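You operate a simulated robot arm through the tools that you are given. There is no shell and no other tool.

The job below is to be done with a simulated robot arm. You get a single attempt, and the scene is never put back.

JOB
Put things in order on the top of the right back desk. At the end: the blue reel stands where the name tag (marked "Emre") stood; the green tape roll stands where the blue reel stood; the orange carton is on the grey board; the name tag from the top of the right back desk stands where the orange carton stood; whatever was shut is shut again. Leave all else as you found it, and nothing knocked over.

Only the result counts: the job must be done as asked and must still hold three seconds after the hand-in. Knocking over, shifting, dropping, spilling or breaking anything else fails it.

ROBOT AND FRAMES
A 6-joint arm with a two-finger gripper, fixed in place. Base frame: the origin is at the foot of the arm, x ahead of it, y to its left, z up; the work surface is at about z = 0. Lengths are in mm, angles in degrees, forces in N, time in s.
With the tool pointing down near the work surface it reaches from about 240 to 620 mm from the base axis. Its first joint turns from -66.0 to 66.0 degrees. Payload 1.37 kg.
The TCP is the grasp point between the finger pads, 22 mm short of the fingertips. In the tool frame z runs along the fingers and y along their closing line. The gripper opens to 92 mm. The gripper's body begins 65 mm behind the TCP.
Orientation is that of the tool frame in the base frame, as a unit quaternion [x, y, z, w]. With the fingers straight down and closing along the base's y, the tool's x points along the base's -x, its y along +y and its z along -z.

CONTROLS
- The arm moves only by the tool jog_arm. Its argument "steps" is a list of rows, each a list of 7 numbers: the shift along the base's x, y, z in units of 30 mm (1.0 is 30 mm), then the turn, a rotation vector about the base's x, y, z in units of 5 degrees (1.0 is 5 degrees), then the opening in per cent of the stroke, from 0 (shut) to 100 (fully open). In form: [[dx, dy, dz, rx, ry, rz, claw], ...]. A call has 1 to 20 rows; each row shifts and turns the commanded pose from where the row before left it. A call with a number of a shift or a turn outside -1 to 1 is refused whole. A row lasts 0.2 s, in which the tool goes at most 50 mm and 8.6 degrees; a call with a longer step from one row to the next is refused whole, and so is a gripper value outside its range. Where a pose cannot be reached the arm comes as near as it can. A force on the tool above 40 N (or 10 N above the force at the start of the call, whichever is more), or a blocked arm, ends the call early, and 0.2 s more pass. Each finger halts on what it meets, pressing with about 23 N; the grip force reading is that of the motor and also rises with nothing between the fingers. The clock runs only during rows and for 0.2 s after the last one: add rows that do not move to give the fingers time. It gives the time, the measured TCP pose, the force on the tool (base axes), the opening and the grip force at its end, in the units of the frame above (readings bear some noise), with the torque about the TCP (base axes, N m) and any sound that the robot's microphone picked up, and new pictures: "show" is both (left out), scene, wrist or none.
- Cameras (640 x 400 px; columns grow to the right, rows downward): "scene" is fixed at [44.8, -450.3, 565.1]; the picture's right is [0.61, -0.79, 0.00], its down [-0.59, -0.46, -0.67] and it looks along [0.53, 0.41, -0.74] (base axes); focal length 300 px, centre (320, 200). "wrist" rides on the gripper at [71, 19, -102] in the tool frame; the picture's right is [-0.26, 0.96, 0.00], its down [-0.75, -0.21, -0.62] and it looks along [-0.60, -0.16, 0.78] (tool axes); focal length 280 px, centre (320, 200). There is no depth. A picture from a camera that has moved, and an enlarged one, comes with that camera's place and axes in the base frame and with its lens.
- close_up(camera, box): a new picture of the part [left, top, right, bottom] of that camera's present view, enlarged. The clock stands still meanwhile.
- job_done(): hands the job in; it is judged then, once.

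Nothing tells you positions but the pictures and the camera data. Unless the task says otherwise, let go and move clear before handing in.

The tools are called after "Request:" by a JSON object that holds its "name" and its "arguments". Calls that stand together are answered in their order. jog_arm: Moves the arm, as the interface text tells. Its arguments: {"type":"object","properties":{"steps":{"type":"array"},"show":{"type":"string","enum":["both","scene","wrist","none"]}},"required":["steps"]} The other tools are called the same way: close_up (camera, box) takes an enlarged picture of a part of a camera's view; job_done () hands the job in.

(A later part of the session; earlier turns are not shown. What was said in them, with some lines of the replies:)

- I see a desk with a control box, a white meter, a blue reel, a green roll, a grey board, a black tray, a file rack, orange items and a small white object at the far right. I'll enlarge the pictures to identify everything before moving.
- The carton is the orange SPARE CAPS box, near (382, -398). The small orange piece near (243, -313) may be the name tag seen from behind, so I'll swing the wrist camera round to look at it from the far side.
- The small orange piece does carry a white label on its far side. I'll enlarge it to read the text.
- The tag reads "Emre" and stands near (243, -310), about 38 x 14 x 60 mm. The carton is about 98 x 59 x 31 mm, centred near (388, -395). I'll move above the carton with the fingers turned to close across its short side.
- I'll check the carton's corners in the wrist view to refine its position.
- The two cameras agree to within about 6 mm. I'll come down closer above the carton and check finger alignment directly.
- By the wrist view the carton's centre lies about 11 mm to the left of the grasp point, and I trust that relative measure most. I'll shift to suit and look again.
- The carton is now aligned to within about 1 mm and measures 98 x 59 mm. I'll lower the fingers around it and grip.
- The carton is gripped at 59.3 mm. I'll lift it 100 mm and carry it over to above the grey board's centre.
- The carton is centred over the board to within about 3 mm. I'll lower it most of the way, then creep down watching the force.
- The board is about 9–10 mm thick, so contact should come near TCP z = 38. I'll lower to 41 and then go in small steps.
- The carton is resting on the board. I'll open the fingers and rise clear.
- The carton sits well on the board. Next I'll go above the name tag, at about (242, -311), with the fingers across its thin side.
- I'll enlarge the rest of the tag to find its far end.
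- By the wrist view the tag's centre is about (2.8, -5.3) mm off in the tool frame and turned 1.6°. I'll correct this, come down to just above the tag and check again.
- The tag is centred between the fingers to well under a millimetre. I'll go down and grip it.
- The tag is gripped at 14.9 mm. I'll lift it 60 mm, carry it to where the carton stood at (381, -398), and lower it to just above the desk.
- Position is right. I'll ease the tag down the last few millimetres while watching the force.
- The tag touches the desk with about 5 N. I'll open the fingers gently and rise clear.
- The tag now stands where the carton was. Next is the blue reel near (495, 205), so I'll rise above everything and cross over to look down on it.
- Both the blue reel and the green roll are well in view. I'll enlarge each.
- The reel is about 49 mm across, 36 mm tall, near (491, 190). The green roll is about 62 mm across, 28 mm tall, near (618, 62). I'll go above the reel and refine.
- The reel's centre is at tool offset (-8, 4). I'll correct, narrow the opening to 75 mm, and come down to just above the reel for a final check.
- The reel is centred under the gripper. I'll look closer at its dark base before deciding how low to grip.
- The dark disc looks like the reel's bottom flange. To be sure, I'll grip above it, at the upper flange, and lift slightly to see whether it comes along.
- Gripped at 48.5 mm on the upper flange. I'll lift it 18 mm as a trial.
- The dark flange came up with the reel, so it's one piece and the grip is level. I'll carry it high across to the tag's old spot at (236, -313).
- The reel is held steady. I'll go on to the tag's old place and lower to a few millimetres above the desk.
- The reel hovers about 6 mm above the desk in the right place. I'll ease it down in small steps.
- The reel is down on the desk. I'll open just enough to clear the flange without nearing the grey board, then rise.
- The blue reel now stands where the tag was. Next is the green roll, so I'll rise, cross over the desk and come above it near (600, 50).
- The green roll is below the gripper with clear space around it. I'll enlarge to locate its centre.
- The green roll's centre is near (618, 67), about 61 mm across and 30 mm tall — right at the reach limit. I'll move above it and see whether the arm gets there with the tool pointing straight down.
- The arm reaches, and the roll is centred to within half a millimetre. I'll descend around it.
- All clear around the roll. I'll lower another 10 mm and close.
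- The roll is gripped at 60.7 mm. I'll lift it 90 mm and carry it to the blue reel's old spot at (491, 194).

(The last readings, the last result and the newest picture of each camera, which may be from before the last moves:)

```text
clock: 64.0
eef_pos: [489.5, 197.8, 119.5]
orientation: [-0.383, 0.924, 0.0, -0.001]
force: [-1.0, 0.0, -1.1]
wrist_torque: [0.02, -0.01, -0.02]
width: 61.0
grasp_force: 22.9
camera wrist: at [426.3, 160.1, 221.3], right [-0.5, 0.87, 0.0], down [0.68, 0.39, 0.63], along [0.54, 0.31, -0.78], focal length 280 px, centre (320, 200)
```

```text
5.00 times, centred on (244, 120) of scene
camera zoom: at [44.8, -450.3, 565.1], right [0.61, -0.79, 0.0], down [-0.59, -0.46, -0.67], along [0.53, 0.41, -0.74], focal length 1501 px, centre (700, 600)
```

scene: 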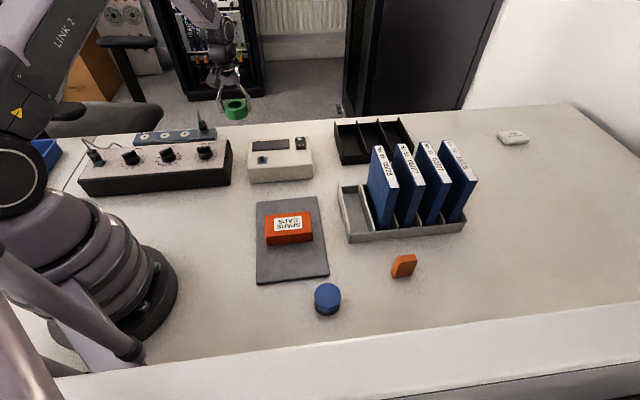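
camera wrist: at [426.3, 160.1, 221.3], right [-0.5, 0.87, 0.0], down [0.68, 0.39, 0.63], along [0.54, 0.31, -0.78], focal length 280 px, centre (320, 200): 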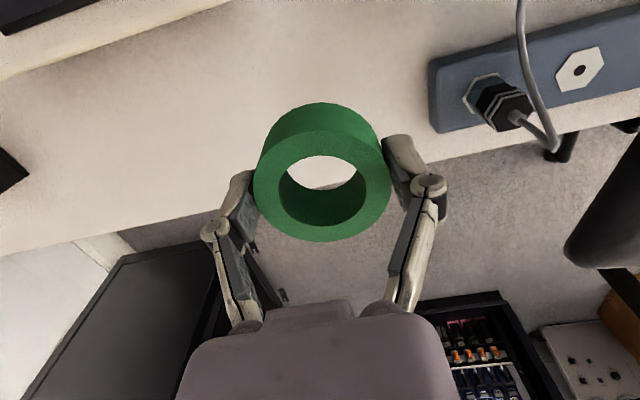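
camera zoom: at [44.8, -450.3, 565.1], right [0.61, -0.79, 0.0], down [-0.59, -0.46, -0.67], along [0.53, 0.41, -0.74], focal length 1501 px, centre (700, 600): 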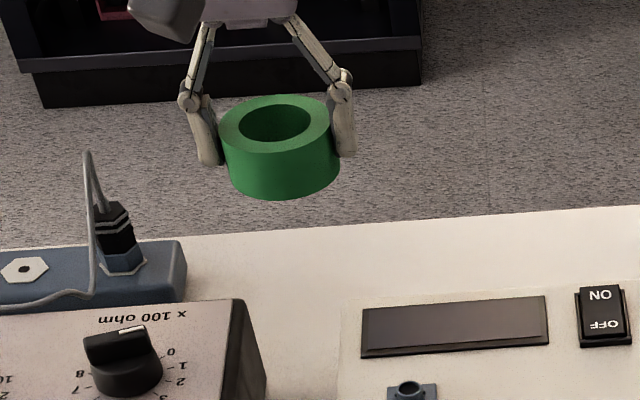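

The roll is over the reel's old spot, clear of the meter and the terminal strip. I'll lower it to a few millimetres above the desk.

Request:
{"name": "jog_arm", "arguments": {"steps": [[0, 0, -0.8, 0, 0, 0, 55], [0, 0, -0.8, 0, 0, 0, 55], [0, 0, -0.7, 0, 0, 0, 55], [0, 0, -0.5, 0, 0, 0, 55], [0, 0, 0, 0, 0, 0, 55]], "show": "wrist"}}

Request:
{"name": "jog_arm", "arguments": {"steps": [[0, 0, -0.12, 0, 0, 0, 55], [0, 0, 0, 0, 0, 0, 55]], "show": "none"}}

Request:
{"name": "jog_arm", "arguments": {"steps": [[0, 0, -0.05, 0, 0, 0, 55], [0, 0, 0, 0, 0, 0, 55]], "show": "none"}}

Request:
{"name": "jog_arm", "arguments": {"steps": [[0, 0, -0.03, 0, 0, 0, 55], [0, 0, 0, 0, 0, 0, 55]], "show": "none"}}

```text
clock: 65.2
eef_pos: [490.5, 197.9, 32.8]
orientation: [-0.383, 0.924, -0.001, -0.001]
force: [0.6, 0.3, -0.9]
wrist_torque: [-0.01, -0.02, 0.01]
width: 60.8
grasp_force: 23.0
camera wrist: at [426.7, 161.7, 134.8], right [-0.5, 0.87, 0.0], down [0.68, 0.39, 0.63], along [0.54, 0.31, -0.78], focal length 280 px, centre (320, 200)
```

wrist: 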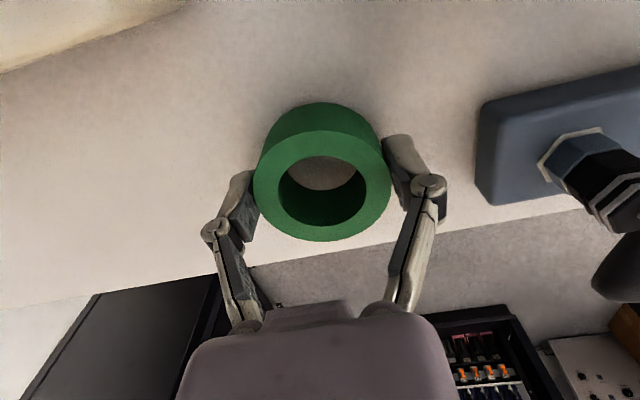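

```text
clock: 65.8
eef_pos: [490.7, 197.4, 29.2]
orientation: [-0.383, 0.924, 0.0, 0.0]
force: [1.0, 0.6, -0.7]
wrist_torque: [-0.02, 0.01, 0.04]
width: 61.2
grasp_force: 22.9
```

```text
clock: 66.4
eef_pos: [489.9, 197.2, 27.6]
orientation: [-0.383, 0.924, 0.0, -0.001]
force: [0.3, 0.0, 1.0]
wrist_torque: [-0.01, -0.03, 0.0]
width: 60.8
grasp_force: 22.9
```

```text
clock: 67.0
eef_pos: [490.2, 197.1, 27.9]
orientation: [-0.383, 0.924, -0.001, 0.002]
force: [0.8, -3.5, 8.1]
wrist_torque: [-0.1, 0.09, 0.04]
width: 61.2
grasp_force: 22.8
```

The roll is down with about 8 N contact. I'll open and rise clear.

Request:
{"name": "jog_arm", "arguments": {"steps": [[0, 0, 0.02, 0, 0, 0, 67], [0, 0, 0, 0, 0, 0, 70], [0, 0, 0, 0, 0, 0, 76], [0, 0, 0, 0, 0, 0, 80], [0, 0, 0, 0, 0, 0, 80], [0, 0, 0.4, 0, 0, 0, 80], [0, 0, 0.8, 0, 0, 0, 80], [0, 0, 1, 0, 0, 0, 80], [0, 0, 1, 0, 0, 0, 80], [0, 0, 1, 0, 0, 0, 80], [0, 0, 0, 0, 0, 0, 80]]}}

Request:
{"name": "close_up", "arguments": {"camera": "wrist", "box": [220, 20, 420, 145]}}

Request:
{"name": "close_up", "arguments": {"camera": "scene", "box": [180, 90, 340, 190]}}

```text
clock: 69.4
eef_pos: [488.7, 194.9, 153.9]
orientation: [-0.384, 0.923, 0.001, 0.0]
force: [-0.2, 0.9, 0.1]
wrist_torque: [0.0, 0.01, -0.03]
width: 73.7
grasp_force: 0.0
camera wrist: at [425.5, 158.4, 256.3], right [-0.5, 0.87, 0.0], down [0.68, 0.39, 0.62], along [0.54, 0.31, -0.78], focal length 280 px, centre (320, 200)
```

scene: 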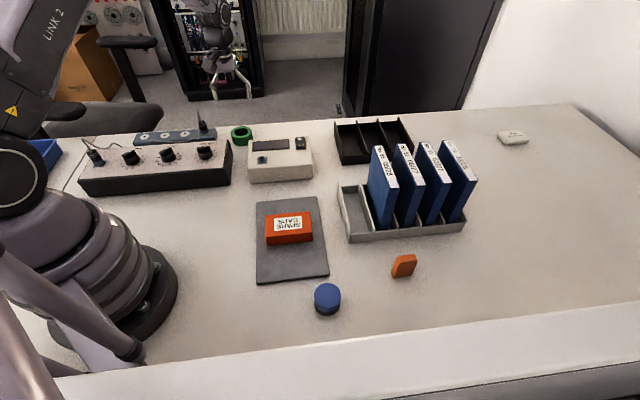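
wrist: 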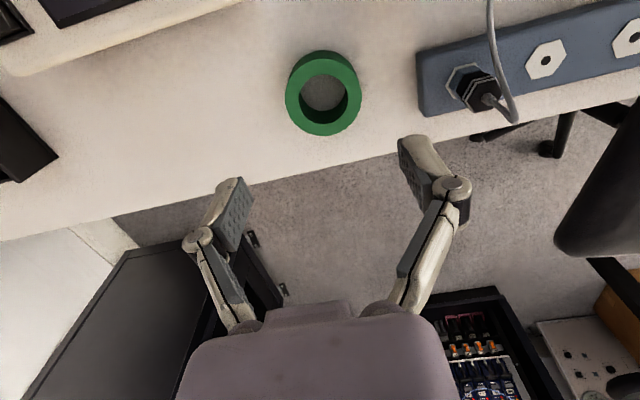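

```text
3.20 times, centred on (320, 82) of wrist
camera zoom: at [425.5, 158.4, 256.3], right [-0.5, 0.87, 0.0], down [0.68, 0.39, 0.62], along [0.54, 0.31, -0.78], focal length 897 px, centre (320, 576)
```

zoom: 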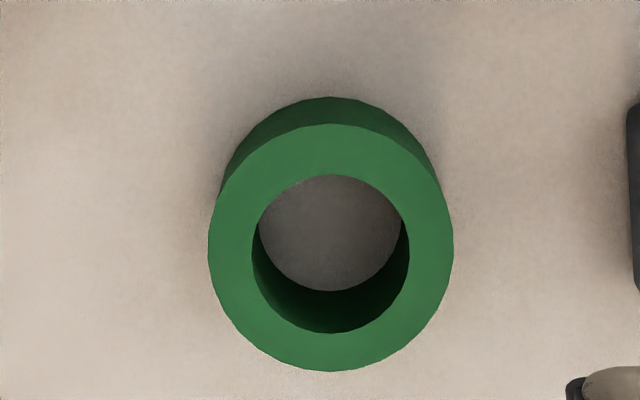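

```text
4.00 times, centred on (260, 140) of scene
camera zoom: at [44.8, -450.3, 565.1], right [0.61, -0.79, 0.0], down [-0.59, -0.46, -0.67], along [0.53, 0.41, -0.74], focal length 1201 px, centre (560, 440)
```

zoom: 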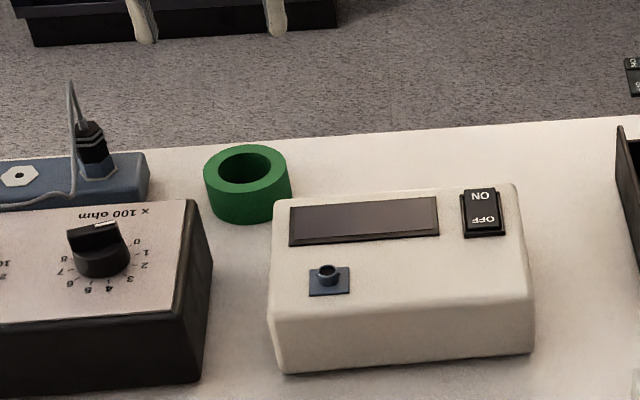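

All four moves are made and the roll stands centred on the reel's old spot. I'll withdraw the arm to its starting pose and check the whole scene.

Request:
{"name": "jog_arm", "arguments": {"steps": [[0, 0, 1, 0, 0, 0, 100], [0, 0, 1, 0, 0, 0, 100], [0, 0, 1, 0, 0, 0, 100], [-0.4, -0.694, 0, 0, 0, -1, 100], [-0.4, -0.694, 0, 0, 0, -1, 100], [-0.4, -0.694, 0, 0, 0, -1, 100], [-0.4, -0.694, 0, 0, 0, -1, 100], [-0.4, -0.694, 0, 0, 0, -1, 100], [-0.4, -0.694, 0, 0, 0, -1, 100], [-0.4, -0.694, 0, 0, 0, -1, 100], [-0.4, -0.694, 0, 0, 0, -1, 100], [-0.4, -0.694, 0, 0, 0, -1, 100], [0, 0, 0, 0, 0, 0, 100]]}}

Request:
{"name": "close_up", "arguments": {"camera": "scene", "box": [240, 190, 460, 320]}}

Request:
{"name": "close_up", "arguments": {"camera": "scene", "box": [320, 90, 500, 250]}}

Request:
{"name": "close_up", "arguments": {"camera": "scene", "box": [296, 270, 360, 320]}}

Request:
{"name": "close_up", "arguments": {"camera": "scene", "box": [60, 100, 260, 220]}}

```text
clock: 72.2
eef_pos: [381.9, 8.4, 241.9]
orientation: [0.0, 1.0, 0.0, -0.001]
force: [-0.1, -0.1, -0.8]
wrist_torque: [0.01, 0.01, 0.01]
width: 92.2
grasp_force: 0.1
camera wrist: at [310.8, 27.3, 344.1], right [0.26, 0.97, 0.0], down [0.75, -0.2, 0.63], along [0.6, -0.16, -0.78], focal length 280 px, centre (320, 200)
```

scene: 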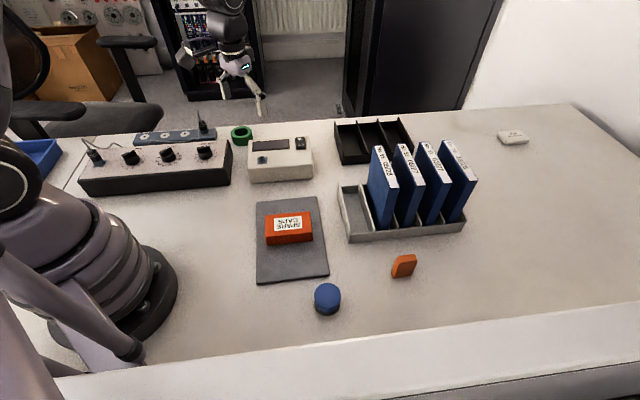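
wrist: 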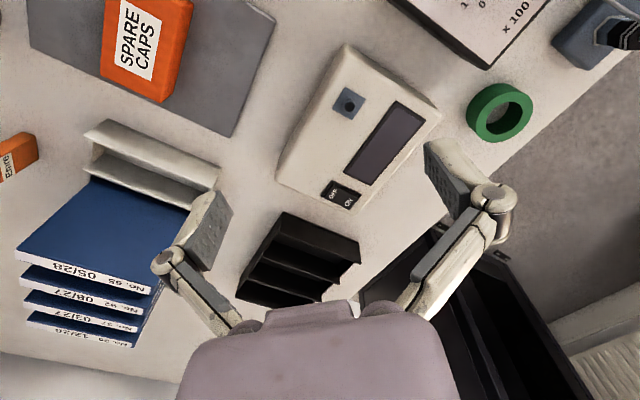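

```text
2.91 times, centred on (350, 255) of scene
camera zoom: at [44.8, -450.3, 565.1], right [0.61, -0.79, 0.0], down [-0.59, -0.46, -0.67], along [0.53, 0.41, -0.74], focal length 873 px, centre (233, 40)
```

zoom: 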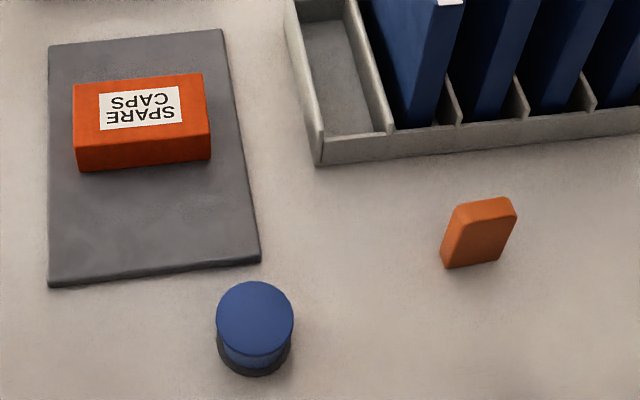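

```text
2.50 times, centred on (410, 170) of scene
camera zoom: at [44.8, -450.3, 565.1], right [0.61, -0.79, 0.0], down [-0.59, -0.46, -0.67], along [0.53, 0.41, -0.74], focal length 750 px, centre (95, 275)
```

zoom: 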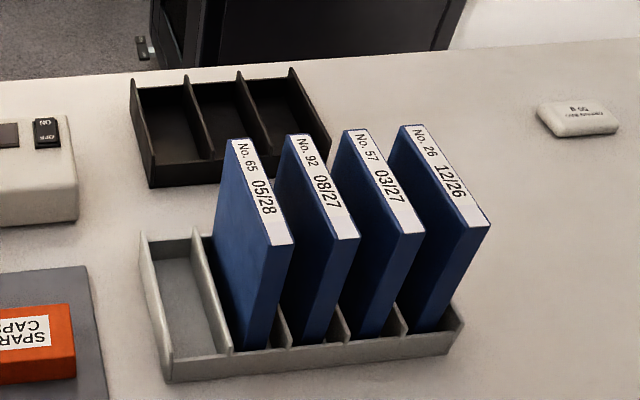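

```text
8.00 times, centred on (328, 295) of scene
camera zoom: at [44.8, -450.3, 565.1], right [0.61, -0.79, 0.0], down [-0.59, -0.46, -0.67], along [0.53, 0.41, -0.74], focal length 2402 px, centre (256, -560)
```

zoom: 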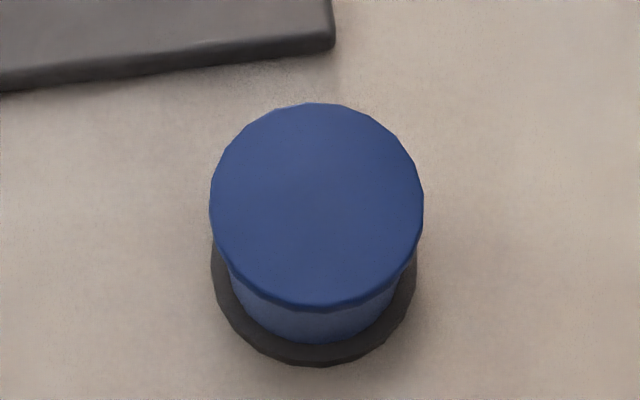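

```text
3.20 times, centred on (160, 160) of scene
camera zoom: at [44.8, -450.3, 565.1], right [0.61, -0.79, 0.0], down [-0.59, -0.46, -0.67], along [0.53, 0.41, -0.74], focal length 961 px, centre (832, 328)
```

zoom: 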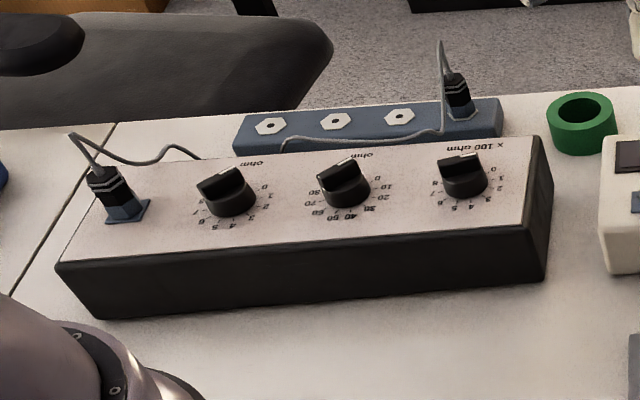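

The carton is on the grey board, the tag stands where the carton was, the reel where the tag was, and the roll where the reel was. Everything else looks unmoved, nothing was opened, and the arm is clear, so I'm handing in.

Request:
{"name": "job_done", "arguments": {}}

```text
The job is handed in.
```

I've rearranged the desk as asked and handed the job in. Before handing in, I checked the scene pictures and the arm was clear of everything:

- **Orange carton:** it's near the middle of the grey board and fully supported.
- **Name tag ("Emre"):** it stands upright where the carton stood, within about 3 mm going by the pictures.
- **Blue reel:** it stands where the name tag stood, within about 5 mm. Its dark bottom disc is part of the reel and moved with it.
- **Green tape roll:** it stands where the blue reel stood, with no visible offset.

I never opened anything, so there was nothing to shut again. I saw no change in the grey board, meter, control box, cables, trays, books or drying bag, and nothing was knocked over.
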